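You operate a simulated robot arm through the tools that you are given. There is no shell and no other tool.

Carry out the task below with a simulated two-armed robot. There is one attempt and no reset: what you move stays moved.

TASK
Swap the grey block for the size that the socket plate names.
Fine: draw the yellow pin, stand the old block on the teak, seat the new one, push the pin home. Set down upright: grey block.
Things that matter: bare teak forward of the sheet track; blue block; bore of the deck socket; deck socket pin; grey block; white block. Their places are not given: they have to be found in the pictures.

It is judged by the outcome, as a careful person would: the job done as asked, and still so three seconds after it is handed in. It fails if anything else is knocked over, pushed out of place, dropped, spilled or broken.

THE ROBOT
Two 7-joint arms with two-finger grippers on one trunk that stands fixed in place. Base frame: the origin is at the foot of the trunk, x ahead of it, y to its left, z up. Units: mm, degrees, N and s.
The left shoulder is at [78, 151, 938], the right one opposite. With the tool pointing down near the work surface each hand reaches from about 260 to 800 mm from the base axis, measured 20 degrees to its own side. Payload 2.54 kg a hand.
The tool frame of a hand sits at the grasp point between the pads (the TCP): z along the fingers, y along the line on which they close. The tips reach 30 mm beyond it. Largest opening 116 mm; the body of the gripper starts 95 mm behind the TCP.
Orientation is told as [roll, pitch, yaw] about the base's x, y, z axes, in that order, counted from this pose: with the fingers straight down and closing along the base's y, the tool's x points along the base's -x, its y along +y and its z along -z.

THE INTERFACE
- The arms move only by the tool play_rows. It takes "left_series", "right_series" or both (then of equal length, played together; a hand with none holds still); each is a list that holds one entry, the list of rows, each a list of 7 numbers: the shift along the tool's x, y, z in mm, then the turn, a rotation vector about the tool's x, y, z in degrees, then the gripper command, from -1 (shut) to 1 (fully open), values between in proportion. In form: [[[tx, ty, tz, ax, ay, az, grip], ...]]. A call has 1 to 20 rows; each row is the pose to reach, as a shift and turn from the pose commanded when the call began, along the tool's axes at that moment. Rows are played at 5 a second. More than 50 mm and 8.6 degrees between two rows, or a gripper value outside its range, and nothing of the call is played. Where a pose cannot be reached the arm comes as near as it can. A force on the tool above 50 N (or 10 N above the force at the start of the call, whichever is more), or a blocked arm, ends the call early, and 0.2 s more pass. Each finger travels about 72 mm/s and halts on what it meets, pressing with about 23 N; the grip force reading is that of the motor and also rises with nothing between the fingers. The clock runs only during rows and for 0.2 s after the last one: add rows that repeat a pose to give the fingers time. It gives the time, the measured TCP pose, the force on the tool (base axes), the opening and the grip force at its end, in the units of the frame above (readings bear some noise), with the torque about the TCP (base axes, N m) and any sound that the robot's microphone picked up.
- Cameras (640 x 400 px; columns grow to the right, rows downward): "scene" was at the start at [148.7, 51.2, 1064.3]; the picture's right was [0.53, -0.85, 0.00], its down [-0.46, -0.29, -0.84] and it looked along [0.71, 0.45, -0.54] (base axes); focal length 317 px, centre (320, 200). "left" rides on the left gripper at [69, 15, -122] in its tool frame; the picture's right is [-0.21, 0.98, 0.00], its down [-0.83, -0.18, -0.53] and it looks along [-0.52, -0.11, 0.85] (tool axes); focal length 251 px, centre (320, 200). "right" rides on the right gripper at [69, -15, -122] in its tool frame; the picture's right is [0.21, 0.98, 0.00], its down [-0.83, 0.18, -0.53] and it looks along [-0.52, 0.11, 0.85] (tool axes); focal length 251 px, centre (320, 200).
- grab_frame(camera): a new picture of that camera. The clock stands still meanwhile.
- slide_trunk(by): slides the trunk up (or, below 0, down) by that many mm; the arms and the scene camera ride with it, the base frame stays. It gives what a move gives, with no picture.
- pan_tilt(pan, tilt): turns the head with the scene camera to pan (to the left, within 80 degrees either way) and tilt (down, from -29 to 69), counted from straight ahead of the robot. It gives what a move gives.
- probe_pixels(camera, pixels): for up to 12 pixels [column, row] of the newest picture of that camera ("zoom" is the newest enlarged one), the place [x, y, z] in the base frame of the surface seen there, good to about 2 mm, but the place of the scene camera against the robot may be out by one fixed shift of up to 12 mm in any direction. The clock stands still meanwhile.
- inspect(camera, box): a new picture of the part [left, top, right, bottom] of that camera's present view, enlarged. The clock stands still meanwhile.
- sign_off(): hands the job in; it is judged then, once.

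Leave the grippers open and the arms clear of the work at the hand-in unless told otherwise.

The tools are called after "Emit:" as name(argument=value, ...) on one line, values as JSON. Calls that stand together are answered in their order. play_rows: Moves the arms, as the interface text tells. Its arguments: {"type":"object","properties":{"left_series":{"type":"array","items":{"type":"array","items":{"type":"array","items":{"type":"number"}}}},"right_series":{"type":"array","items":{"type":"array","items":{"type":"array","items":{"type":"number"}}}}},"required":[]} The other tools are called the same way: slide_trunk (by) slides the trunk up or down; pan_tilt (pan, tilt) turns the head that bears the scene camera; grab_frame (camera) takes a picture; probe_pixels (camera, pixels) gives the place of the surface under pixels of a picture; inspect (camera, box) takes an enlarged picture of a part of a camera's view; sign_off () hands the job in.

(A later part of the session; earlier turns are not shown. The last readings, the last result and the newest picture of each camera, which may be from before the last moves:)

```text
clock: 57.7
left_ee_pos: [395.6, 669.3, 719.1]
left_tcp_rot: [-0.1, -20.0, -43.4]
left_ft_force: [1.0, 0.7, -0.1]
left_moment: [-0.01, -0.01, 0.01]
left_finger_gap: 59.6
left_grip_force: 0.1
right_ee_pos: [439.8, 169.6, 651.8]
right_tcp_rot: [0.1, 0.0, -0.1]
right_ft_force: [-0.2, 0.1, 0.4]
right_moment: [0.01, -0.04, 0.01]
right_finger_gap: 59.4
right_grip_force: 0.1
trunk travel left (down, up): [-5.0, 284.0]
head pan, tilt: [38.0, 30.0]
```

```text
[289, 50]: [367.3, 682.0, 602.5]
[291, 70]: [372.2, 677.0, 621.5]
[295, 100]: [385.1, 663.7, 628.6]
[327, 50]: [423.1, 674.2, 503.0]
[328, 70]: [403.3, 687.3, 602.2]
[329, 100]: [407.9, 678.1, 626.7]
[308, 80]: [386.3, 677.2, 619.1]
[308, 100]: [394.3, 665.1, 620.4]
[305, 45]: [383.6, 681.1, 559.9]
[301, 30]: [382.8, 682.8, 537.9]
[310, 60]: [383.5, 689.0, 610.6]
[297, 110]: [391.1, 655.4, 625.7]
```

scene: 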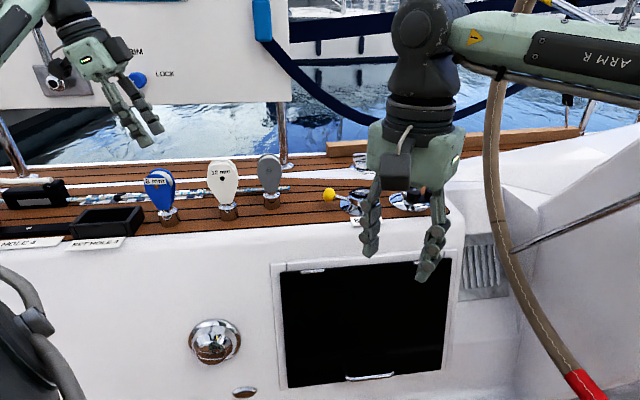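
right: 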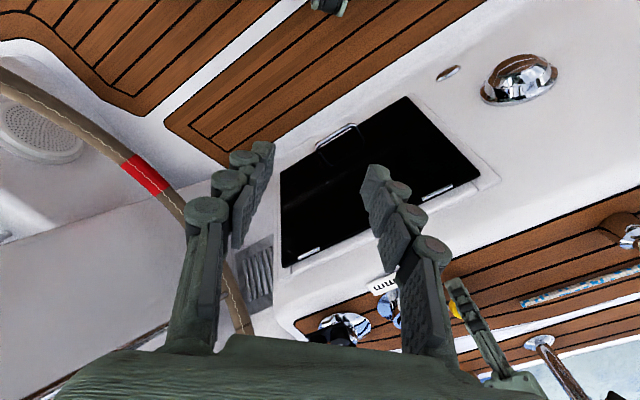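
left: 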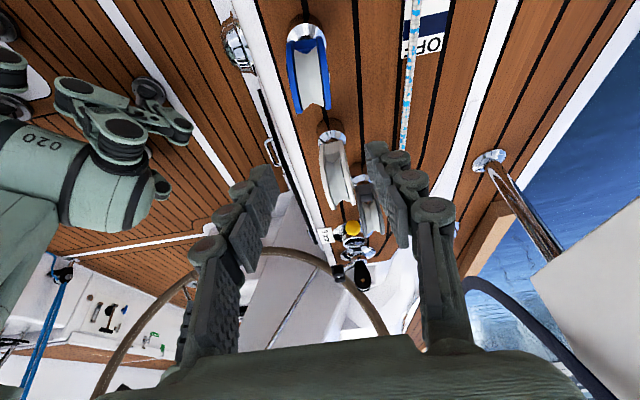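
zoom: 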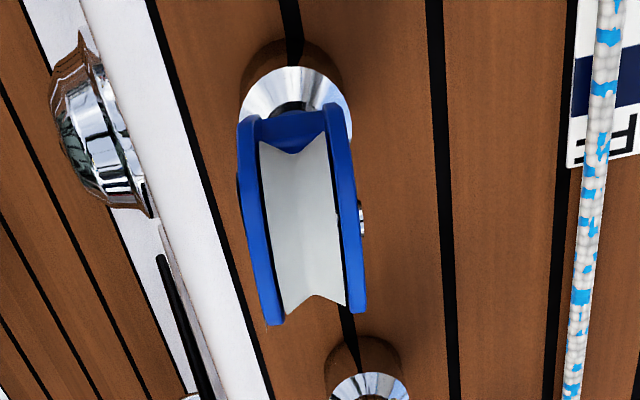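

Measuring the blue cheek direction more precisely from both cameras.

Emit:
probe_pixels(camera="zoom", pixels=[[250, 140], [252, 180], [256, 220], [262, 260], [270, 300], [340, 130], [345, 170], [350, 210], [354, 250], [358, 290], [300, 150], [315, 280]])

Emit:
inspect(camera="scene", box=[135, 160, 195, 235])

```text
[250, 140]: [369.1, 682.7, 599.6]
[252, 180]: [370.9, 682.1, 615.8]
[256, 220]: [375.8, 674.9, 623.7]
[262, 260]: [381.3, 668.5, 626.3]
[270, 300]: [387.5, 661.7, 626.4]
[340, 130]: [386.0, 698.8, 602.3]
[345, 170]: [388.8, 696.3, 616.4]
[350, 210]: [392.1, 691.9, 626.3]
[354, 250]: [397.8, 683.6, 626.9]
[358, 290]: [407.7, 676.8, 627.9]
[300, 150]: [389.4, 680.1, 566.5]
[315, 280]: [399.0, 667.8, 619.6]
```

```text
5.33 times, centred on (165, 198) of scene
```

zoom: 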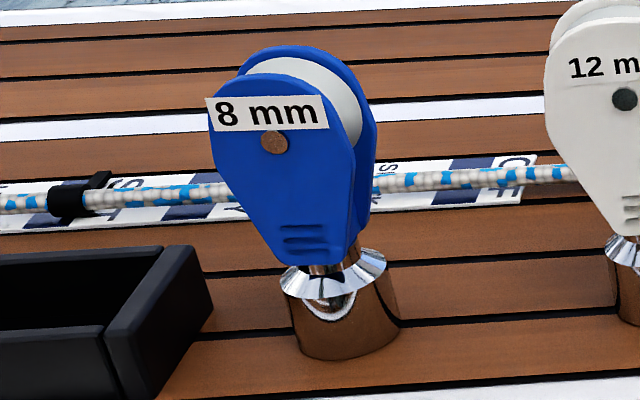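

Emit:
probe_pixels(camera="zoom", pixels=[[222, 145], [240, 145], [330, 145], [345, 150], [230, 165], [340, 165], [250, 190], [330, 190], [255, 210], [320, 210], [290, 90], [300, 170]])

```text
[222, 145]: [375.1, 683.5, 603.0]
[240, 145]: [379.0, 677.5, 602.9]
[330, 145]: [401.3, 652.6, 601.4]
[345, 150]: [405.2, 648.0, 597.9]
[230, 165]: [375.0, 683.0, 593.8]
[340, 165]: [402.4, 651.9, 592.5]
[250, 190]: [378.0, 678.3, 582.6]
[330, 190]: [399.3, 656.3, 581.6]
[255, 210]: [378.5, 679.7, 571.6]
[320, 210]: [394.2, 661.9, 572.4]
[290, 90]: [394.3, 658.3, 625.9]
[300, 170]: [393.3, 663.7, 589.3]
```

Blue cheeks run at about −48.6°, centre ≈ (394.4, 672.1). I turn the hand −5.1° about the vertical and descend 85 mm first to check alignment.

Emit:
play_rows(left_series=[[[2.6, 1.2, -1, 1.74, 0, 4.79, 0.03], [12, 1.2, 25, 1.74, 0, 4.79, 0.03], [22, 1.2, 52, 1.74, 0, 4.79, 0.03], [31.7, 1.2, 78.9, 1.74, 0, 4.79, 0.03], [31.7, 1.2, 78.9, 1.74, 0, 4.79, 0.03]]])

Emit:
grab_frame(camera="left")

Emit:
grab_frame(camera="scene")

```text
clock: 58.9
left_ee_pos: [396.4, 675.2, 633.0]
left_tcp_rot: [0.2, -20.0, -48.5]
left_ft_force: [0.3, -0.2, 0.6]
left_moment: [-0.01, 0.03, 0.01]
left_finger_gap: 59.6
left_grip_force: 0.1
right_ee_pos: [440.2, 169.9, 651.7]
right_tcp_rot: [-0.1, 0.0, 0.0]
right_ft_force: [-0.3, 0.9, 0.4]
right_moment: [0.0, 0.0, 0.03]
right_finger_gap: 59.8
right_grip_force: 0.0
trunk travel left (down, up): [-5.0, 284.0]
head pan, tilt: [38.0, 30.0]
```

```text
taken
```

left: 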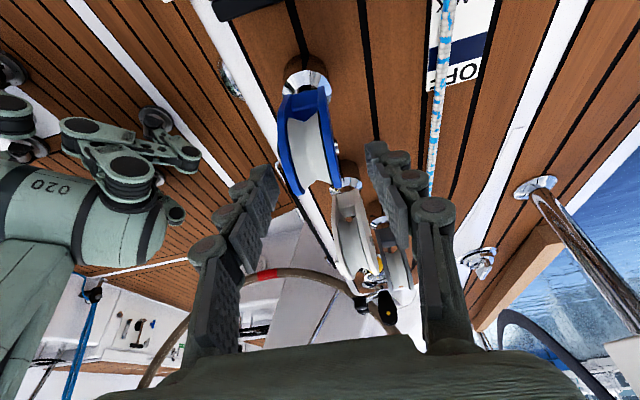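

```text
taken
```

scene: 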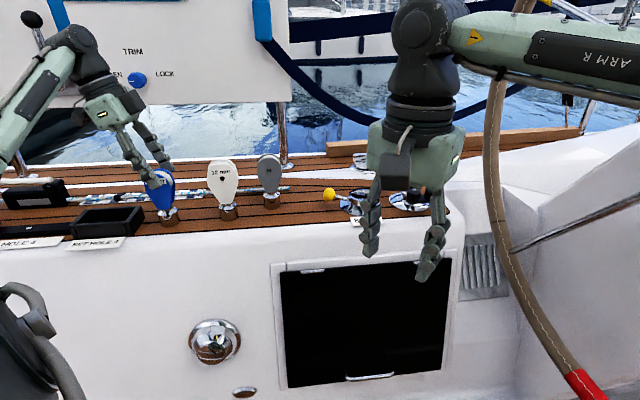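

Alignment check: probing the blue cheeks again from here.

Emit:
inspect(camera="left", box=[250, 50, 370, 200])

Emit:
probe_pixels(camera="left", pixels=[[282, 105], [282, 130], [287, 150], [294, 175], [326, 105], [330, 130], [334, 150], [338, 175], [305, 80], [289, 80], [328, 82], [308, 95]])

```text
2.67 times, centred on (310, 125) of left
```

zoom: 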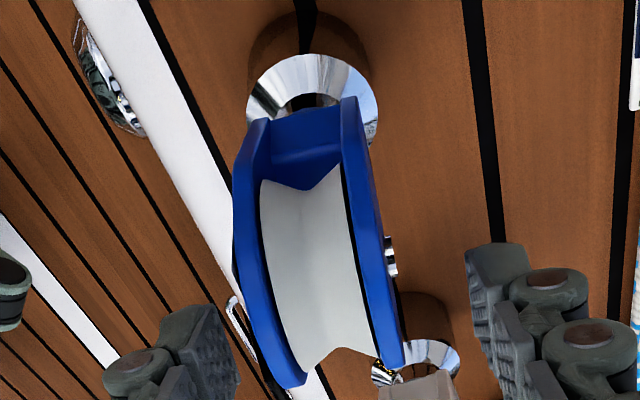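

```text
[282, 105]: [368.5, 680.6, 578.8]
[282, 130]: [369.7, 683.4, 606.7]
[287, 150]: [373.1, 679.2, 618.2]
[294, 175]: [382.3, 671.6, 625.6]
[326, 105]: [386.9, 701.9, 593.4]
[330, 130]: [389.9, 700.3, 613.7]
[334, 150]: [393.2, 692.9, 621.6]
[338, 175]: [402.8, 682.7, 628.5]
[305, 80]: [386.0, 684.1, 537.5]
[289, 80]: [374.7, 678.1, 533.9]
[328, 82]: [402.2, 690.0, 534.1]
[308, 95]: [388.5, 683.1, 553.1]
```

Centre plane m≈741.5; I shift −2 mm along tool y, 1 mm aft, and descend 44 mm to the same grip height as for the grey one (TCP z≈589).

Emit:
play_rows(left_series=[[[0.9, -2.1, -0.3, 0, 0, 0, 0.03], [7, -2.1, 17, 0, 0, 0, 0.03], [12, -2.1, 31, 0, 0, 0, 0.03], [15.9, -2.1, 41, 0, 0, 0, 0.03], [15.9, -2.1, 41, 0, 0, 0, 0.03]]])

Emit:
grab_frame(camera="left")

```text
clock: 60.1
left_ee_pos: [395.0, 674.4, 591.4]
left_tcp_rot: [0.1, -20.0, -48.6]
left_ft_force: [0.6, -0.3, 0.2]
left_moment: [-0.04, 0.0, -0.01]
left_finger_gap: 59.8
left_grip_force: 0.2
right_ee_pos: [439.8, 170.6, 650.9]
right_tcp_rot: [0.0, 0.0, 0.0]
right_ft_force: [-0.1, 0.0, 0.4]
right_moment: [-0.01, -0.04, 0.04]
right_finger_gap: 59.7
right_grip_force: 0.1
trunk travel left (down, up): [-5.0, 284.0]
head pan, tilt: [38.0, 30.0]
```

```text
taken
```

left: 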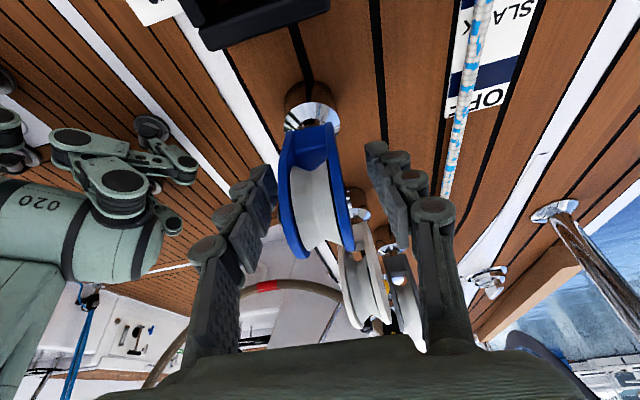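

Very similar to how the grey block looked in the open fingers; blue is slightly left, and the hand is 2.5 mm high. Adjusting −2 mm y and down 2.5 mm, then comparing.

Emit:
play_rows(left_series=[[[0.9, -2, 2.3, 0, 0, 0, 0.03], [0.9, -2, 2.3, 0, 0, 0, 0.03]]])

Emit:
inspect(camera="left", box=[240, 60, 400, 280])

```text
clock: 60.7
left_ee_pos: [392.6, 672.5, 589.9]
left_tcp_rot: [0.1, -20.0, -48.6]
left_ft_force: [-0.2, 0.3, 0.4]
left_moment: [0.04, -0.01, -0.03]
left_finger_gap: 59.6
left_grip_force: 0.1
right_ee_pos: [439.6, 170.3, 651.0]
right_tcp_rot: [0.0, 0.0, 0.0]
right_ft_force: [-0.2, 0.2, 0.5]
right_moment: [0.0, 0.03, 0.03]
right_finger_gap: 59.9
right_grip_force: 0.0
trunk travel left (down, up): [-5.0, 284.0]
head pan, tilt: [38.0, 30.0]
```

```text
1.82 times, centred on (320, 170) of left
```

zoom: 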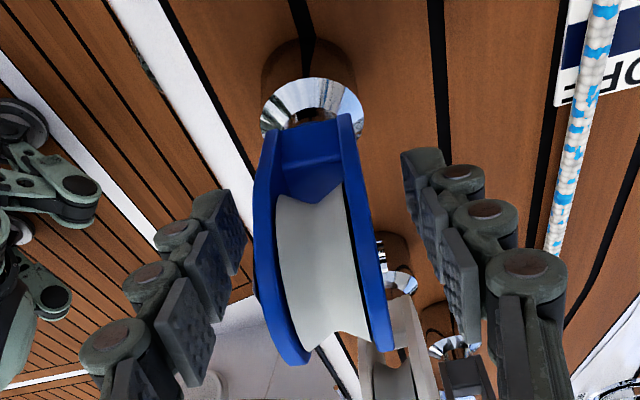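

Well centred. Closing gently on the blue block.

Emit:
play_rows(left_series=[[[0, 0, 0, 0, 0, 0, -0.3], [0, 0, 0, 0, 0, 0, -0.42], [0, 0, 0, 0, 0, 0, -0.5], [0, 0, 0, 0, 0, 0, -0.58], [0, 0, 0, 0, 0, 0, -1], [0, 0, 0, 0, 0, 0, -1]]])

Emit:
inspect(camera="left", box=[240, 60, 400, 280])

Emit:
inspect(camera="scene", box=[100, 110, 260, 240])

```text
clock: 62.1
left_ee_pos: [393.9, 673.0, 588.2]
left_tcp_rot: [0.2, -20.0, -48.6]
left_ft_force: [0.8, 0.1, 0.8]
left_moment: [0.09, -0.08, -0.01]
left_finger_gap: 29.7
left_grip_force: 22.4
right_ee_pos: [439.6, 169.5, 651.7]
right_tcp_rot: [0.0, 0.0, 0.0]
right_ft_force: [-0.1, 0.5, -0.6]
right_moment: [-0.04, 0.0, -0.03]
right_finger_gap: 59.5
right_grip_force: 0.1
trunk travel left (down, up): [-5.0, 284.0]
head pan, tilt: [38.0, 30.0]
```

```text
1.82 times, centred on (320, 170) of left
```

zoom: 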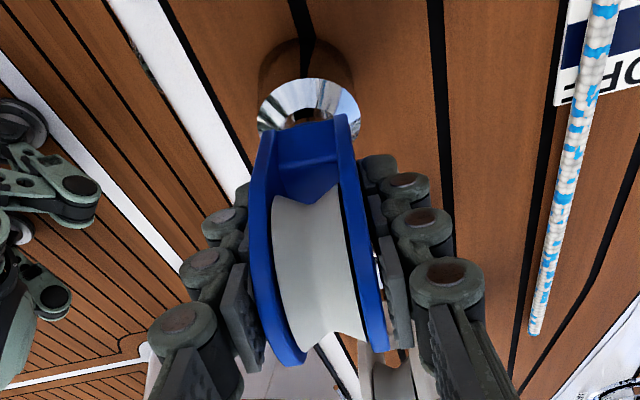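

```text
3.08 times, centred on (180, 175) of scene
```

zoom: 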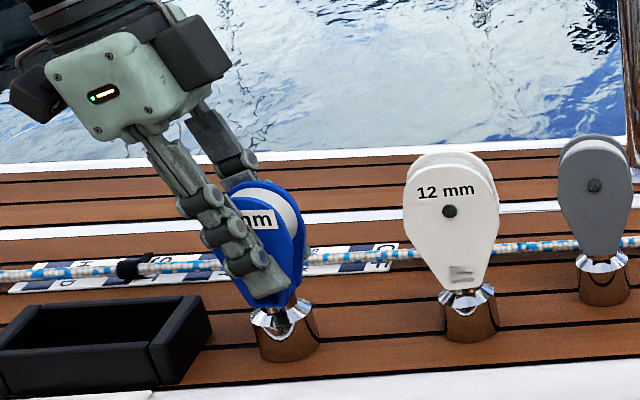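

Firm grip (29.7 mm, same thickness as grey). Lifting vertically 20 mm, then up to z≈695.

Emit:
play_rows(left_series=[[[-1.7, 0, -4.7, 0, 0, 0, -1], [-3.4, 0, -9.4, 0, 0, 0, -1], [-6.8, 0, -18.8, 0, 0, 0, -1], [-6.8, 0, -18.8, 0, 0, 0, -1]]])

Emit:
play_rows(left_series=[[[-8.5, 0, -23.5, 0, 0, 0, -1], [-17.1, 0, -47, 0, 0, 0, -1], [-25.6, 0, -70.5, 0, 0, 0, -1], [-37.6, 0, -103.4, 0, 0, 0, -1], [-37.6, 0, -103.4, 0, 0, 0, -1]]])

Emit:
inspect(camera="left", box=[250, 0, 370, 160])

Emit:
grab_frame(camera="scene")

```text
clock: 63.1
left_ee_pos: [392.0, 673.1, 606.0]
left_tcp_rot: [0.0, -20.0, -48.5]
left_ft_force: [0.3, -0.1, -2.9]
left_moment: [0.01, -0.04, 0.03]
left_finger_gap: 29.7
left_grip_force: 23.2
right_ee_pos: [440.1, 170.2, 651.2]
right_tcp_rot: [-0.1, 0.0, 0.1]
right_ft_force: [-0.2, -0.6, 0.7]
right_moment: [-0.01, 0.0, 0.01]
right_finger_gap: 59.5
right_grip_force: 0.1
trunk travel left (down, up): [-5.0, 284.0]
head pan, tilt: [38.0, 30.0]
```

```text
clock: 64.3
left_ee_pos: [390.5, 672.0, 719.7]
left_tcp_rot: [0.1, -20.0, -48.4]
left_ft_force: [-0.2, 0.7, -3.6]
left_moment: [0.03, -0.03, -0.02]
left_finger_gap: 29.5
left_grip_force: 23.1
right_ee_pos: [440.0, 169.7, 651.6]
right_tcp_rot: [0.0, -0.1, 0.0]
right_ft_force: [-0.1, -0.5, -0.6]
right_moment: [0.01, 0.02, 0.02]
right_finger_gap: 59.8
right_grip_force: 0.0
trunk travel left (down, up): [-5.0, 284.0]
head pan, tilt: [38.0, 30.0]
```

```text
2.50 times, centred on (310, 80) of left
```

zoom: 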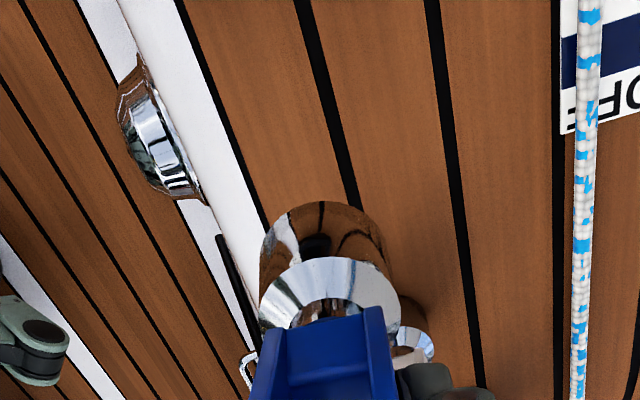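

```text
taken
```

scene: 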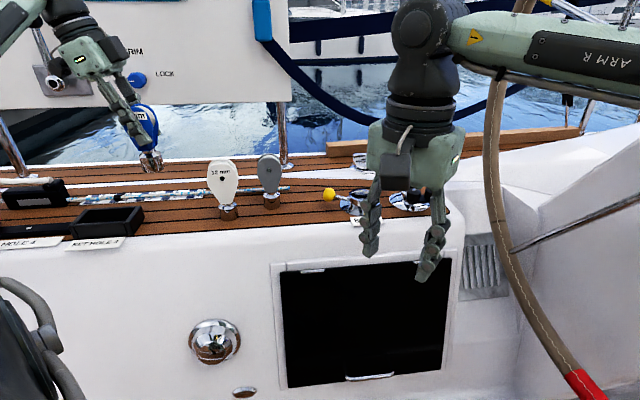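

Blue is held upright. The spigot shows what looks like a cross-hole facing aft, so its orientation matches the pin line. Probing the held block's spigot relative to the hand.

Emit:
probe_pixels(camera="zoom", pixels=[[322, 210], [322, 225], [315, 243], [322, 255], [322, 265], [322, 275], [268, 270], [380, 270], [264, 245], [382, 240], [300, 345], [350, 345]])

Emit:
inspect(camera="left", box=[290, 70, 350, 130])

Emit:
inspect(camera="scene", box=[110, 90, 190, 190])

```text
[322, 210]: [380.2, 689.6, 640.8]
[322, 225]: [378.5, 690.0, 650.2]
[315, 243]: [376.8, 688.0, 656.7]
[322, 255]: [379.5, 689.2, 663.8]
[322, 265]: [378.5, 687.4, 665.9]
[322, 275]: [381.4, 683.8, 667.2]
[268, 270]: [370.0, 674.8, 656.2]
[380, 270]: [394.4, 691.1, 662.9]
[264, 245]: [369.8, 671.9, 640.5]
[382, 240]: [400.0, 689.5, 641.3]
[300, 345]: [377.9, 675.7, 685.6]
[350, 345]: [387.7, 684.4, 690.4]
```

```text
6.67 times, centred on (320, 100) of left
```

zoom: 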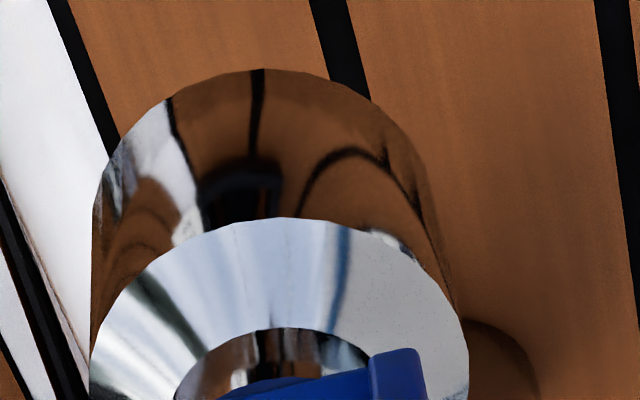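

```text
4.00 times, centred on (150, 140) of scene
```

zoom: 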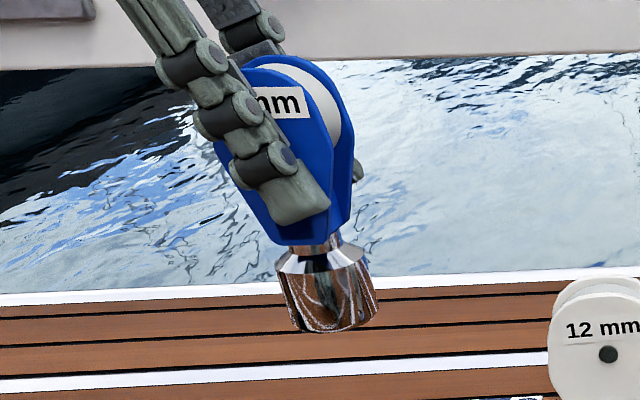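

The spigot axis sits about 3 mm aft of the TCP in this grip, so the hand must be about 6 mm farther forward than it was for the grey block. I raise to z≈772 to pass well over the white and grey blocks, and carry forward to d≈110, turning back to −43.4°.

Emit:
play_rows(left_series=[[[-9, 0, -25, 0, 0, 0, -1], [-18.1, 0, -49.8, 0, 0, 0, -1], [-56.4, 5.2, -35.9, -0.25, 0, -0.7, -1], [-94.7, 10.5, -21.9, -0.5, 0, -1.4, -1], [-133, 15.7, -8, -0.75, 0, -2.1, -1], [-171.2, 20.9, 5.9, -1, 0, -2.8, -1], [-209.5, 26.1, 19.8, -1.25, 0, -3.5, -1], [-247.8, 31.4, 33.8, -1.5, 0, -4.2, -1], [-286, 36.6, 47.7, -1.74, 0, -4.79, -1], [-286, 36.6, 47.7, -1.74, 0, -4.79, -1]]])

Emit:
grab_frame(camera="scene")

Emit:
grab_frame(camera="left")

```text
clock: 66.5
left_ee_pos: [611.1, 484.7, 772.8]
left_tcp_rot: [0.0, -20.0, -43.5]
left_ft_force: [-0.4, 0.0, -3.9]
left_moment: [-0.01, 0.0, 0.0]
left_finger_gap: 29.4
left_grip_force: 23.4
right_ee_pos: [439.8, 169.2, 651.2]
right_tcp_rot: [0.0, -0.1, 0.0]
right_ft_force: [-0.2, -0.4, -0.5]
right_moment: [-0.01, 0.0, -0.03]
right_finger_gap: 59.7
right_grip_force: 0.0
trunk travel left (down, up): [-5.0, 284.0]
head pan, tilt: [38.0, 30.0]
```

```text
taken
```

scene: 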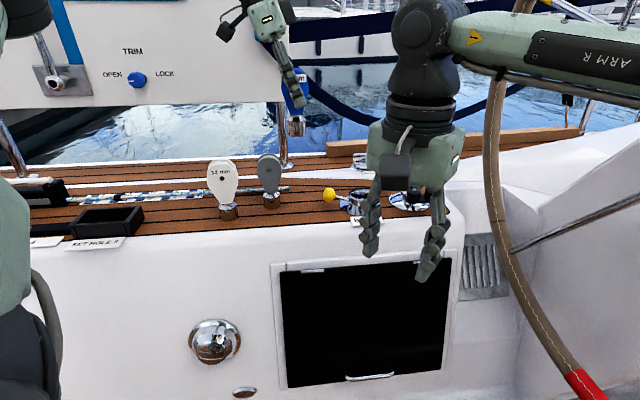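

```text
taken
```

left: 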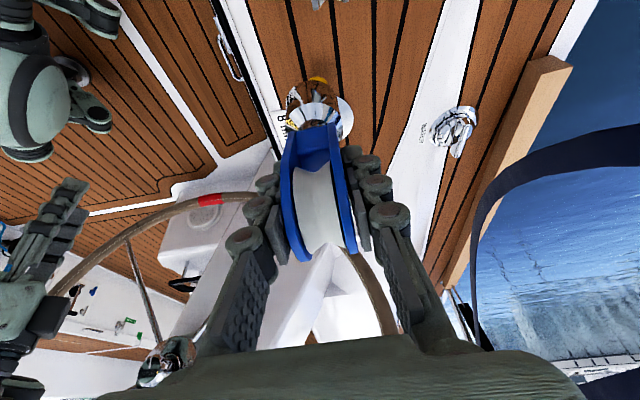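

Clear of the others. Continuing forward and down to hover above the socket with the spigot bottom at about z 616.

Emit:
play_rows(left_series=[[[-23, -0.4, 23.7, 0, 0, 0, -1], [-46, -0.8, 47.4, 0, 0, 0, -1], [-69, -1.2, 71, 0, 0, 0, -1], [-92, -1.7, 95, 0, 0, 0, -1], [-115.2, -2.2, 118.6, 0, 0, 0, -1], [-115.2, -2.2, 118.6, 0, 0, 0, -1]]])

Emit:
grab_frame(camera="left")

Emit:
inspect(camera="left", box=[250, 0, 370, 160])

```text
clock: 67.9
left_ee_pos: [716.7, 380.4, 698.4]
left_tcp_rot: [0.0, -20.0, -43.3]
left_ft_force: [-0.6, 0.0, -4.9]
left_moment: [0.01, 0.02, -0.01]
left_finger_gap: 29.7
left_grip_force: 23.0
right_ee_pos: [439.0, 168.4, 650.9]
right_tcp_rot: [0.0, 0.0, -0.1]
right_ft_force: [0.7, -0.5, -0.5]
right_moment: [0.02, 0.0, 0.02]
right_finger_gap: 59.8
right_grip_force: 0.0
trunk travel left (down, up): [-5.0, 284.0]
head pan, tilt: [38.0, 30.0]
```

```text
taken
```

left: 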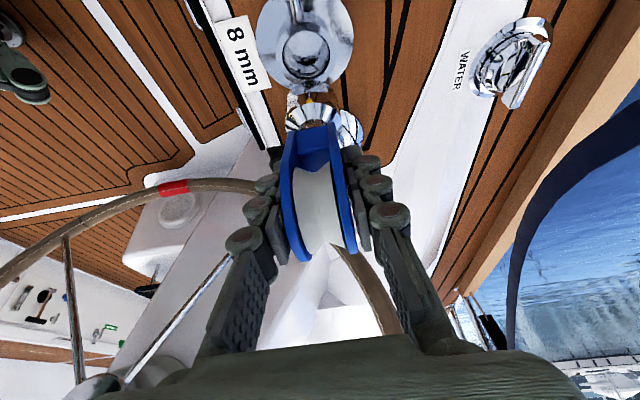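

```text
2.50 times, centred on (310, 80) of left
```

zoom: 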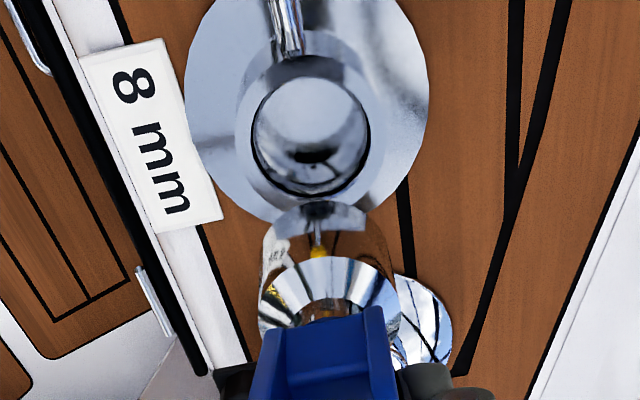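

Hovering right over the socket; bore centre at zoom (311,136), spigot bottom edge at (320,205). Probing both in this picture.

Emit:
probe_pixels(camera="zoom", pixels=[[311, 185], [262, 140], [360, 140], [311, 60], [245, 120], [378, 120], [320, 220], [320, 235], [300, 225], [345, 225], [268, 245], [382, 240]])

Emit:
inspect(camera="left", box=[280, 20, 350, 130])

```text
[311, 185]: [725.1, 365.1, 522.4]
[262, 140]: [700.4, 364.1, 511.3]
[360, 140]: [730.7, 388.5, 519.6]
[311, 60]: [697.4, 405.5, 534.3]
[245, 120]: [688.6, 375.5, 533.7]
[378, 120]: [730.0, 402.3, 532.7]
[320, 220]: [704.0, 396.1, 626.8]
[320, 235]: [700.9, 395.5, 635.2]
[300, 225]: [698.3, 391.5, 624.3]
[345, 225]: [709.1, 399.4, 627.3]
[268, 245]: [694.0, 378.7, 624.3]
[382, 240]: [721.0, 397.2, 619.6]
```

```text
3.64 times, centred on (315, 75) of left
```

zoom: 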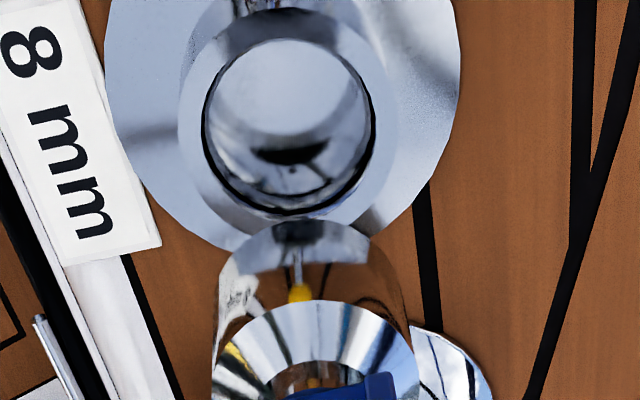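

Computing both in the hand frame: bore centre is about 5 mm aft of where the spigot axis is now; sideways they agree within 0.5 mm. I shift 4.3 mm aft and descend to TCP z≈626 (spigot a few mm above the rim), then look again.

Emit:
play_rows(left_series=[[[4, 0, -1.5, 0, 0, 0, -1], [12.2, 0, 21, 0, 0, 0, -1], [20.4, 0, 43.6, 0, 0, 0, -1], [28.7, 0, 66.2, 0, 0, 0, -1], [28.7, 0, 66.2, 0, 0, 0, -1]]])

Emit:
grab_frame(camera="left")

Emit:
inspect(camera="left", box=[270, 20, 360, 150])

Emit:
grab_frame(camera="right")

Emit:
inspect(camera="scene", box=[310, 130, 430, 230])

```text
clock: 69.1
left_ee_pos: [712.0, 384.5, 626.0]
left_tcp_rot: [0.0, -20.1, -43.4]
left_ft_force: [0.1, 0.4, -3.5]
left_moment: [-0.03, 0.01, 0.0]
left_finger_gap: 29.7
left_grip_force: 22.9
right_ee_pos: [440.2, 169.5, 651.2]
right_tcp_rot: [-0.1, 0.0, 0.0]
right_ft_force: [-0.2, 0.6, -0.7]
right_moment: [0.0, 0.01, -0.01]
right_finger_gap: 60.0
right_grip_force: 0.0
trunk travel left (down, up): [-5.0, 284.0]
head pan, tilt: [38.0, 30.0]
```

```text
taken
```

left: 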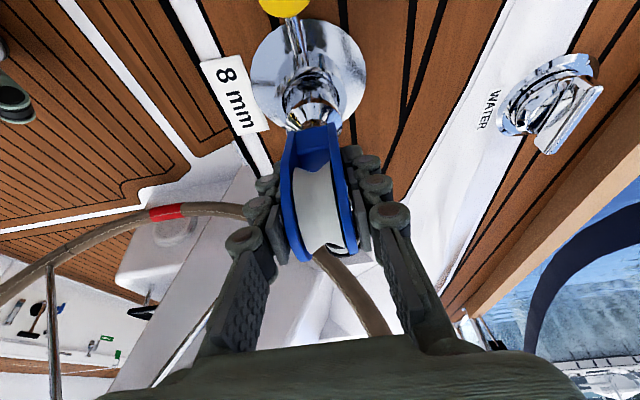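

```text
3.08 times, centred on (315, 85) of left
```

zoom: 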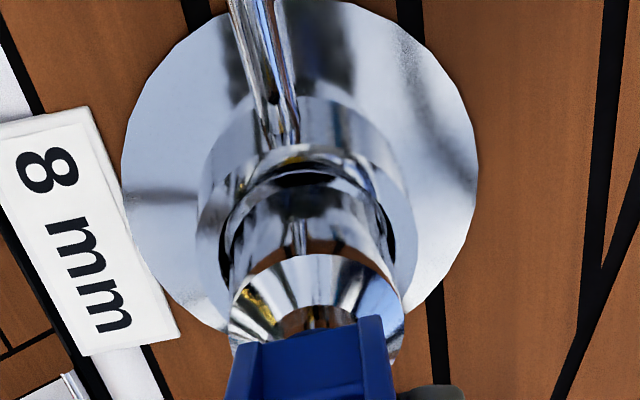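

```text
taken
```

right: 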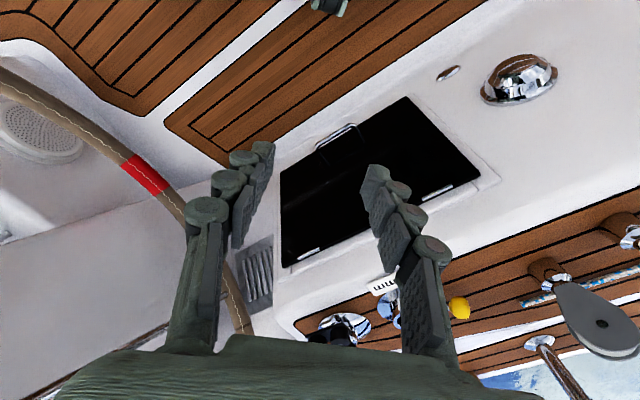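

```text
4.00 times, centred on (370, 180) of scene
```

zoom: 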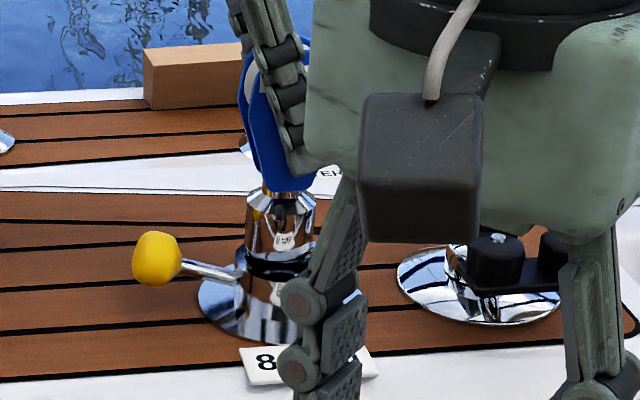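

The spigot sits inside the outline of the bore. Descending slowly, first 8 mm, watching force.

Emit:
play_rows(left_series=[[[0.7, 0, 1.9, 0, 0, 0, -1], [1.4, 0, 3.8, 0, 0, 0, -1], [2.1, 0, 5.6, 0, 0, 0, -1], [2.7, 0, 7.5, 0, 0, 0, -1], [2.7, 0, 7.5, 0, 0, 0, -1]]])

Emit:
inspect(camera="left", box=[270, 20, 360, 150])

```text
clock: 70.3
left_ee_pos: [714.0, 382.6, 617.1]
left_tcp_rot: [0.0, -20.0, -43.3]
left_ft_force: [0.3, -0.4, -3.9]
left_moment: [-0.05, -0.03, 0.0]
left_finger_gap: 29.5
left_grip_force: 23.0
right_ee_pos: [440.7, 168.8, 651.1]
right_tcp_rot: [0.0, 0.0, 0.1]
right_ft_force: [0.5, -0.9, -0.2]
right_moment: [-0.04, 0.01, -0.01]
right_finger_gap: 59.5
right_grip_force: 0.0
trunk travel left (down, up): [-5.0, 284.0]
head pan, tilt: [38.0, 30.0]
```

```text
3.08 times, centred on (315, 85) of left
```

zoom: 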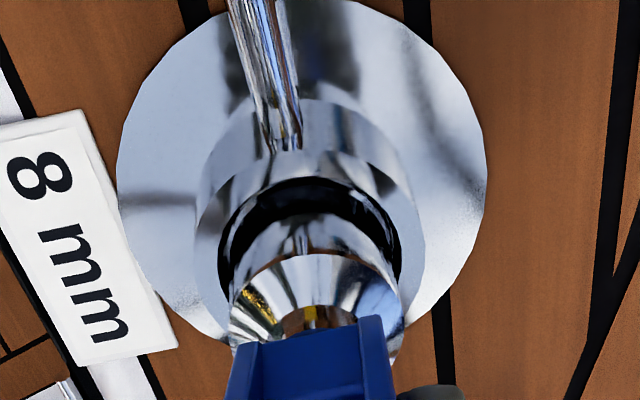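

Probing across the aft gap to tell reflection from a real gap.

Emit:
probe_pixels(camera="zoom", pixels=[[310, 165], [310, 185], [310, 195], [310, 205], [310, 215], [310, 225], [310, 240], [226, 260], [232, 280], [396, 260], [222, 230], [395, 240]])

```text
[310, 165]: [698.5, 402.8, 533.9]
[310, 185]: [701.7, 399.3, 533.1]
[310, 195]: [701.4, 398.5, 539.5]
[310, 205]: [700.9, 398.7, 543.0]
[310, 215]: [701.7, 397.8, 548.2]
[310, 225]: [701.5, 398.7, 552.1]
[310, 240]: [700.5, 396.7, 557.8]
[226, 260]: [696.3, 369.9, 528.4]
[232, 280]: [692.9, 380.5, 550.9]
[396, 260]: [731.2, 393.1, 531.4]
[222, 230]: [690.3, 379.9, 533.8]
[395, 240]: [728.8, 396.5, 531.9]
```

The dark band is only reflection on the spigot; spigot aft face and bore edge nearly coincide at d≈236. Continuing down in small steps.

Emit:
play_rows(left_series=[[[0.35, 0, 0.95, 0, 0, 0, -1], [0.7, 0, 1.9, 0, 0, 0, -1], [1, 0, 2.8, 0, 0, 0, -1], [1, 0, 2.8, 0, 0, 0, -1]]])

Emit:
play_rows(left_series=[[[0.35, 0, 0.95, 0, 0, 0, -1], [0.7, 0, 1.9, 0, 0, 0, -1], [1, 0, 2.8, 0, 0, 0, -1], [1, 0, 2.8, 0, 0, 0, -1]]])

```text
clock: 71.3
left_ee_pos: [712.1, 382.5, 616.1]
left_tcp_rot: [0.2, -20.1, -43.5]
left_ft_force: [3.6, -1.6, -1.6]
left_moment: [-0.14, -0.26, -0.02]
left_finger_gap: 29.4
left_grip_force: 23.0
right_ee_pos: [440.8, 169.9, 651.1]
right_tcp_rot: [0.0, 0.0, -0.1]
right_ft_force: [0.2, 0.2, 0.9]
right_moment: [0.0, 0.01, 0.01]
right_finger_gap: 59.8
right_grip_force: 0.0
trunk travel left (down, up): [-5.0, 284.0]
head pan, tilt: [38.0, 30.0]
```

```text
clock: 72.3
left_ee_pos: [713.6, 382.4, 613.4]
left_tcp_rot: [0.1, -20.0, -43.4]
left_ft_force: [4.8, 0.7, -1.2]
left_moment: [0.05, -0.38, -0.03]
left_finger_gap: 29.6
left_grip_force: 22.7
right_ee_pos: [440.1, 169.4, 650.9]
right_tcp_rot: [0.0, 0.1, 0.0]
right_ft_force: [-0.1, 0.0, -0.3]
right_moment: [0.03, 0.0, 0.0]
right_finger_gap: 59.5
right_grip_force: 0.0
trunk travel left (down, up): [-5.0, 284.0]
head pan, tilt: [38.0, 30.0]
```

It is entering (z 613) with a light side force (+4.8 N in x), meaning the aft/near wall touches. I nudge 1.2 mm forward and 1 mm outboard and continue down 6 mm.

Emit:
play_rows(left_series=[[[-1.1, 1, 0.4, 0, 0, 0, -1], [-0.8, 1, 1.4, 0, 0, 0, -1], [-0.4, 1, 2.4, 0, 0, 0, -1], [0, 1, 3.3, 0, 0, 0, -1], [0.9, 1, 6, 0, 0, 0, -1], [0.9, 1, 6, 0, 0, 0, -1]]])

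Emit:
inspect(camera="left", box=[270, 20, 360, 150])

```text
clock: 73.7
left_ee_pos: [713.4, 380.8, 605.4]
left_tcp_rot: [0.1, -20.0, -43.4]
left_ft_force: [-0.1, -0.2, -2.6]
left_moment: [-0.01, 0.03, 0.03]
left_finger_gap: 29.8
left_grip_force: 22.8
right_ee_pos: [440.2, 170.2, 650.3]
right_tcp_rot: [0.0, 0.1, 0.1]
right_ft_force: [0.1, -0.7, -0.4]
right_moment: [0.04, -0.02, 0.01]
right_finger_gap: 59.8
right_grip_force: 0.0
trunk travel left (down, up): [-5.0, 284.0]
head pan, tilt: [38.0, 30.0]
```

```text
3.08 times, centred on (315, 85) of left
```

zoom: 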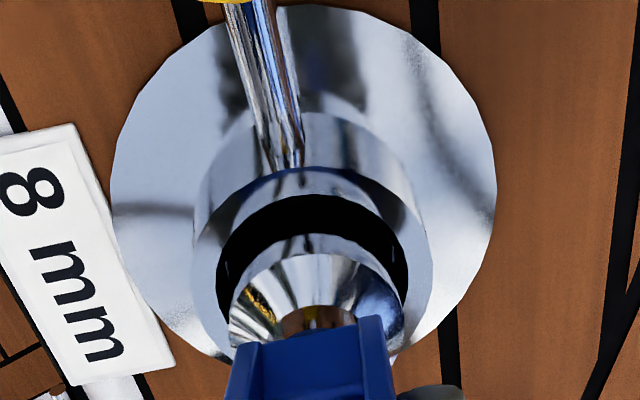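

Going in freely, forces near zero, TCP z 605. Continuing 10 mm.

Emit:
play_rows(left_series=[[[0.7, 0, 1.9, 0, 0, 0, -1], [1.4, 0, 3.8, 0, 0, 0, -1], [2.1, 0, 5.6, 0, 0, 0, -1], [2.7, 0, 7.5, 0, 0, 0, -1], [3.4, 0, 9.4, 0, 0, 0, -1], [3.4, 0, 9.4, 0, 0, 0, -1]]])

Emit:
play_rows(left_series=[[[0.35, 0, 0.95, 0, 0, 0, -1], [0.7, 0, 1.9, 0, 0, 0, -1], [0.7, 0, 1.9, 0, 0, 0, -1]]])

```text
clock: 75.1
left_ee_pos: [712.9, 382.2, 597.2]
left_tcp_rot: [0.2, -20.0, -43.4]
left_ft_force: [0.2, 0.3, -3.5]
left_moment: [0.04, 0.0, 0.01]
left_finger_gap: 29.4
left_grip_force: 23.2
right_ee_pos: [439.2, 171.0, 651.4]
right_tcp_rot: [-0.1, 0.0, -0.1]
right_ft_force: [-0.5, -0.1, 0.1]
right_moment: [0.03, 0.01, 0.02]
right_finger_gap: 59.7
right_grip_force: 0.1
trunk travel left (down, up): [-5.0, 284.0]
head pan, tilt: [38.0, 30.0]
```

```text
clock: 75.9
left_ee_pos: [715.1, 381.1, 595.2]
left_tcp_rot: [0.1, -20.1, -43.5]
left_ft_force: [0.1, 0.6, -2.9]
left_moment: [0.01, 0.01, 0.01]
left_finger_gap: 29.4
left_grip_force: 22.8
right_ee_pos: [440.1, 168.9, 650.6]
right_tcp_rot: [0.0, 0.0, 0.0]
right_ft_force: [0.8, -0.8, 0.9]
right_moment: [0.0, -0.01, 0.0]
right_finger_gap: 60.0
right_grip_force: 0.0
trunk travel left (down, up): [-5.0, 284.0]
head pan, tilt: [38.0, 30.0]
```

Still free. Stepping on down until the floor is felt.

Emit:
play_rows(left_series=[[[0.35, 0, 0.95, 0, 0, 0, -1], [0.7, 0, 1.9, 0, 0, 0, -1], [0.7, 0, 1.9, 0, 0, 0, -1]]])

Emit:
play_rows(left_series=[[[0.35, 0, 0.95, 0, 0, 0, -1], [0.35, 0, 0.95, 0, 0, 0, -1]]])

Emit:
inspect(camera="left", box=[270, 20, 360, 150])

```text
clock: 76.7
left_ee_pos: [714.0, 381.8, 592.1]
left_tcp_rot: [0.0, -20.0, -43.4]
left_ft_force: [0.4, 0.7, -3.2]
left_moment: [0.01, -0.02, 0.0]
left_finger_gap: 29.8
left_grip_force: 23.0
right_ee_pos: [440.5, 169.5, 650.7]
right_tcp_rot: [0.0, 0.0, 0.0]
right_ft_force: [0.3, -0.4, -0.6]
right_moment: [-0.03, 0.06, 0.01]
right_finger_gap: 59.5
right_grip_force: 0.0
trunk travel left (down, up): [-5.0, 284.0]
head pan, tilt: [38.0, 30.0]
```

```text
clock: 77.3
left_ee_pos: [713.2, 382.7, 592.6]
left_tcp_rot: [0.0, -20.0, -43.4]
left_ft_force: [0.8, 0.7, -2.5]
left_moment: [0.03, 0.0, -0.02]
left_finger_gap: 29.3
left_grip_force: 22.9
right_ee_pos: [439.8, 169.7, 651.9]
right_tcp_rot: [-0.1, 0.0, 0.0]
right_ft_force: [-0.4, -0.5, 0.0]
right_moment: [0.01, -0.01, -0.01]
right_finger_gap: 59.6
right_grip_force: 0.2
trunk travel left (down, up): [-5.0, 284.0]
head pan, tilt: [38.0, 30.0]
```

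```text
3.08 times, centred on (315, 85) of left
```

zoom: 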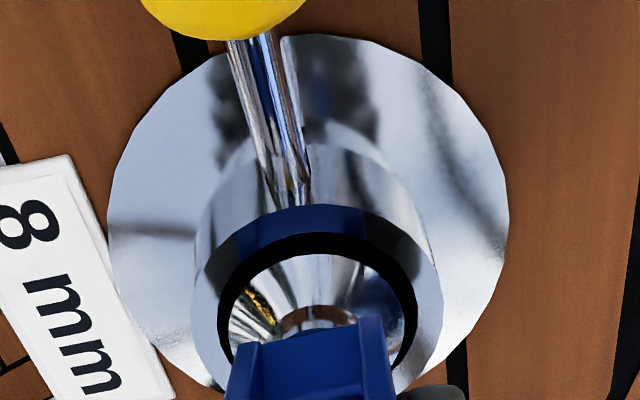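

Nearly at the grey block's seated height. A few more 1 mm steps.

Emit:
play_rows(left_series=[[[0.35, 0, 0.95, 0, 0, 0, -1], [0.35, 0, 0.95, 0, 0, 0, -1]]])

Emit:
play_rows(left_series=[[[0.35, 0, 0.95, 0, 0, 0, -1], [0.35, 0, 0.95, 0, 0, 0, -1]]])

Emit:
play_rows(left_series=[[[0.35, 0, 0.95, 0, 0, 0, -1], [0.35, 0, 0.95, 0, 0, 0, -1]]])

```text
clock: 77.9
left_ee_pos: [714.0, 382.0, 593.7]
left_tcp_rot: [0.1, -20.1, -43.5]
left_ft_force: [0.2, 1.0, 2.6]
left_moment: [0.04, 0.06, -0.01]
left_finger_gap: 29.8
left_grip_force: 23.0
right_ee_pos: [438.4, 168.6, 650.9]
right_tcp_rot: [0.0, 0.0, 0.0]
right_ft_force: [0.0, 0.1, 0.7]
right_moment: [-0.03, -0.01, 0.0]
right_finger_gap: 59.9
right_grip_force: 0.1
trunk travel left (down, up): [-5.0, 284.0]
head pan, tilt: [38.0, 30.0]
```

```text
clock: 78.5
left_ee_pos: [714.1, 381.4, 590.8]
left_tcp_rot: [0.3, -20.1, -43.6]
left_ft_force: [-2.2, 2.6, 9.7]
left_moment: [0.22, 0.42, -0.02]
left_finger_gap: 29.5
left_grip_force: 22.7
right_ee_pos: [439.7, 169.3, 652.8]
right_tcp_rot: [0.1, -0.1, 0.0]
right_ft_force: [0.6, 0.1, -1.3]
right_moment: [-0.01, 0.02, 0.01]
right_finger_gap: 59.7
right_grip_force: 0.1
trunk travel left (down, up): [-5.0, 284.0]
head pan, tilt: [38.0, 30.0]
```

```text
clock: 79.1
left_ee_pos: [713.0, 381.4, 592.0]
left_tcp_rot: [0.3, -20.2, -43.5]
left_ft_force: [-6.2, 0.8, 16.4]
left_moment: [0.1, 0.35, 0.0]
left_finger_gap: 29.5
left_grip_force: 22.9
right_ee_pos: [438.7, 169.5, 652.6]
right_tcp_rot: [0.1, -0.1, -0.1]
right_ft_force: [0.2, 0.1, 0.5]
right_moment: [-0.02, 0.03, -0.03]
right_finger_gap: 59.7
right_grip_force: 0.0
trunk travel left (down, up): [-5.0, 284.0]
head pan, tilt: [38.0, 30.0]
```

Floor contact felt (16 N at z≈592), same as the grey block's seated height. I ease the push by 2 mm and open the fingers.

Emit:
play_rows(left_series=[[[-0.35, 0, -0.95, 0, 0, 0, -1], [-0.7, 0, -1.9, 0, 0, 0, -1], [-0.7, 0, -1.9, 0, 0, 0, -0.45], [-0.7, 0, -1.9, 0, 0, 0, -0.3], [-0.7, 0, -1.9, 0, 0, 0, 0.03], [-0.7, 0, -1.9, 0, 0, 0, 0.03]]])

Emit:
grab_frame(camera="left")

```text
clock: 80.5
left_ee_pos: [714.2, 381.7, 589.9]
left_tcp_rot: [0.1, -20.1, -43.5]
left_ft_force: [-0.4, 0.6, 0.2]
left_moment: [0.01, 0.05, 0.0]
left_finger_gap: 60.0
left_grip_force: 0.1
right_ee_pos: [439.9, 169.1, 651.2]
right_tcp_rot: [-0.1, 0.0, 0.1]
right_ft_force: [0.0, 0.3, -0.2]
right_moment: [0.0, 0.01, -0.02]
right_finger_gap: 59.7
right_grip_force: 0.1
trunk travel left (down, up): [-5.0, 284.0]
head pan, tilt: [38.0, 30.0]
```

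```text
taken
```

left: 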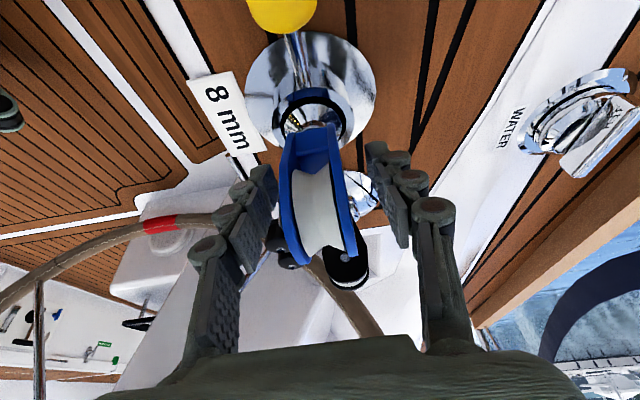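

Blue stands seated. Raising 110 mm, then moving aft over the pin knob and un-tilting the hand.

Emit:
play_rows(left_series=[[[-10, 0, -28, 0, 0, 0, 0.03], [-24, 0, -66, 0, 0, 0, 0.03], [-37.6, 0, -103.4, 0, 0, 0, 0.03], [0, 0, -117, 0, 5, 0, 0.03], [36.7, 0, -130.4, 0, 12, 0, 0.03], [36.7, 0, -130.4, 0, 20, 0, 0.03], [36.7, 0, -130.4, 0, 20, 0, 0.03]]])

Emit:
grab_frame(camera="left")

Emit:
inspect(camera="left", box=[260, 60, 400, 230])

```text
clock: 82.1
left_ee_pos: [659.2, 436.5, 698.5]
left_tcp_rot: [0.0, 0.2, -43.4]
left_ft_force: [-0.7, 0.2, 0.4]
left_moment: [0.01, -0.02, -0.02]
left_finger_gap: 59.8
left_grip_force: 0.0
right_ee_pos: [440.0, 169.6, 652.0]
right_tcp_rot: [0.0, 0.0, 0.0]
right_ft_force: [0.4, -0.9, -0.7]
right_moment: [-0.01, 0.03, 0.03]
right_finger_gap: 59.6
right_grip_force: 0.1
trunk travel left (down, up): [-5.0, 284.0]
head pan, tilt: [38.0, 30.0]
```

```text
taken
```

left: 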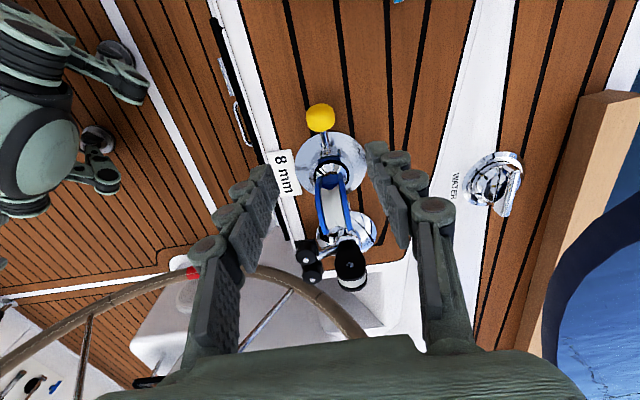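

```text
2.35 times, centred on (330, 145) of left
```

zoom: 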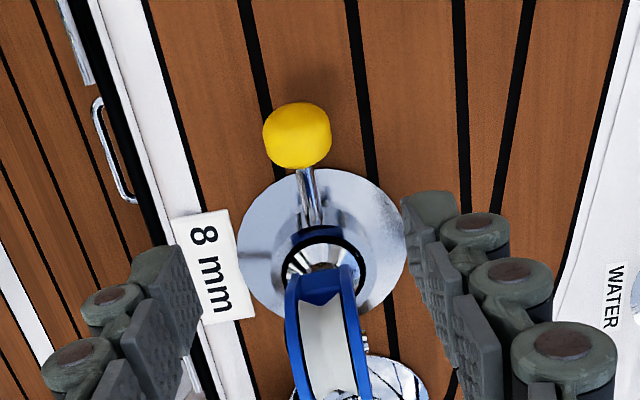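

Probing the knob's present place before descending.

Emit:
probe_pixels(camera="zoom", pixels=[[297, 135], [268, 135], [326, 135], [297, 108], [297, 163], [308, 185], [320, 270], [300, 300], [345, 300], [320, 240]])

```text
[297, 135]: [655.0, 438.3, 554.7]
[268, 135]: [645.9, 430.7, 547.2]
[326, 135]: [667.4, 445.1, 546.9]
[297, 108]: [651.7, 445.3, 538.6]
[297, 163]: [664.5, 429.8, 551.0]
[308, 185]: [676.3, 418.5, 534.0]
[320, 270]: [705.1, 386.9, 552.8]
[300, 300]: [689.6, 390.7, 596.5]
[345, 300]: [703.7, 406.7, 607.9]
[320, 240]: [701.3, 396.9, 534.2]
```

Knob centre n≈769.5–770.5, d≈177. I descend to z≈545 straddling it.

Emit:
play_rows(left_series=[[[3, 0, 40, 0, 0, 0, 0.03], [3, 0, 80, 0, 0, 0, 0.03], [3, 0, 115, 0, 0, 0, 0.03], [3, 0, 140, 0, 0, 0, 0.03], [3, 0, 153, 0, 0, 0, 0.03], [3, 0, 153, 0, 0, 0, 0.03]]])

Emit:
inspect(camera="left", box=[250, 100, 410, 280])

```text
clock: 83.5
left_ee_pos: [655.3, 438.9, 546.5]
left_tcp_rot: [0.1, 0.1, -43.4]
left_ft_force: [-0.5, -0.4, 0.1]
left_moment: [0.01, -0.03, -0.01]
left_finger_gap: 59.6
left_grip_force: 0.1
right_ee_pos: [440.3, 169.5, 651.6]
right_tcp_rot: [0.0, 0.0, 0.0]
right_ft_force: [0.1, 0.1, -0.2]
right_moment: [0.01, 0.0, -0.03]
right_finger_gap: 59.7
right_grip_force: 0.1
trunk travel left (down, up): [-5.0, 284.0]
head pan, tilt: [38.0, 30.0]
```

```text
2.22 times, centred on (330, 190) of left
```

zoom: 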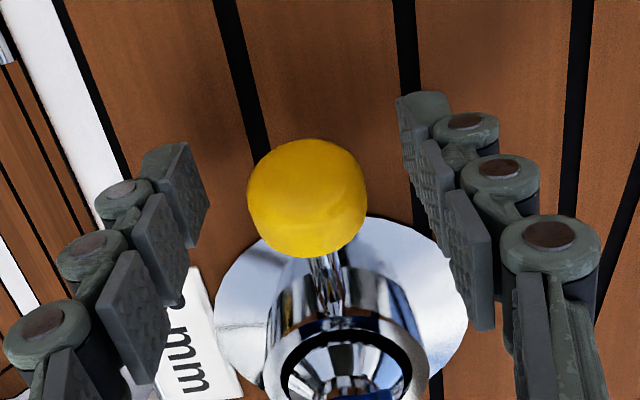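

Knob centred between the fingers. Closing.

Emit:
play_rows(left_series=[[[0, 0, 0, 0, 0, 0, -0.35], [0, 0, 0, 0, 0, 0, -0.5], [0, 0, 0, 0, 0, 0, -0.65], [0, 0, 0, 0, 0, 0, -0.65]]])

```text
clock: 84.5
left_ee_pos: [656.2, 439.1, 546.2]
left_tcp_rot: [0.1, -0.1, -43.3]
left_ft_force: [12.5, 10.9, 0.0]
left_moment: [0.08, -0.03, -0.56]
left_finger_gap: 29.0
left_grip_force: 45.4
right_ee_pos: [439.3, 169.9, 651.4]
right_tcp_rot: [0.1, 0.0, 0.0]
right_ft_force: [0.0, 0.1, 0.1]
right_moment: [0.02, -0.01, 0.0]
right_finger_gap: 59.7
right_grip_force: 0.1
trunk travel left (down, up): [-5.0, 284.0]
head pan, tilt: [38.0, 30.0]
```

Side force 16 N; nudging +1.5 mm y, then pushing the pin forward in 3 mm steps (tool −x).

Emit:
play_rows(left_series=[[[0, 1.5, 0, 0, 0, 0, -0.65], [-3, 1.5, 0, 0, 0, 0, -0.65], [-6, 1.5, 0, 0, 0, 0, -0.65], [-6, 1.5, 0, 0, 0, 0, -0.65]]])

```text
clock: 85.5
left_ee_pos: [659.9, 435.9, 545.1]
left_tcp_rot: [-0.2, 0.2, -43.4]
left_ft_force: [5.2, 10.7, -11.1]
left_moment: [-0.06, -0.09, -0.61]
left_finger_gap: 28.9
left_grip_force: 45.1
right_ee_pos: [439.7, 169.5, 650.7]
right_tcp_rot: [0.0, 0.1, 0.0]
right_ft_force: [0.1, 0.0, 0.8]
right_moment: [0.02, 0.02, 0.03]
right_finger_gap: 59.6
right_grip_force: 0.1
trunk travel left (down, up): [-5.0, 284.0]
head pan, tilt: [38.0, 30.0]
```

Moving with little resistance (about 4 N). Continuing 6 mm.

Emit:
play_rows(left_series=[[[-2, 0, 0, 0, 0, 0, -0.65], [-4, 0, 0, 0, 0, 0, -0.65], [-6, 0, 0, 0, 0, 0, -0.65], [-6, 0, 0, 0, 0, 0, -0.65]]])

Emit:
inspect(camera="left", box=[250, 100, 410, 280])

```text
clock: 86.5
left_ee_pos: [662.5, 432.3, 542.9]
left_tcp_rot: [-0.2, 0.2, -43.3]
left_ft_force: [-1.0, 11.4, -24.8]
left_moment: [0.36, 0.26, -0.68]
left_finger_gap: 29.0
left_grip_force: 44.6
right_ee_pos: [440.3, 171.1, 649.4]
right_tcp_rot: [-0.1, 0.1, 0.1]
right_ft_force: [0.4, 0.1, 0.3]
right_moment: [0.01, -0.01, 0.0]
right_finger_gap: 59.4
right_grip_force: 0.1
trunk travel left (down, up): [-5.0, 284.0]
head pan, tilt: [38.0, 30.0]
```

```text
2.22 times, centred on (330, 190) of left
```

zoom: 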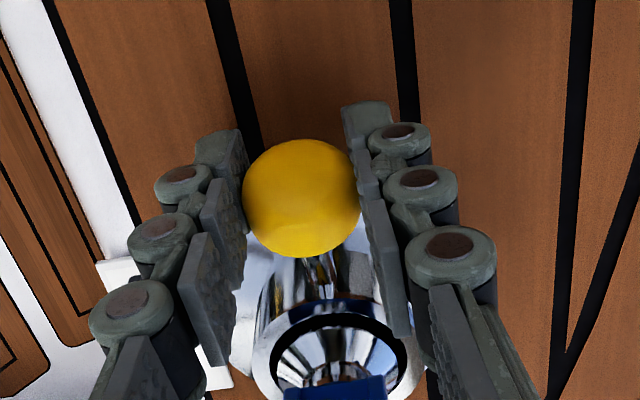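

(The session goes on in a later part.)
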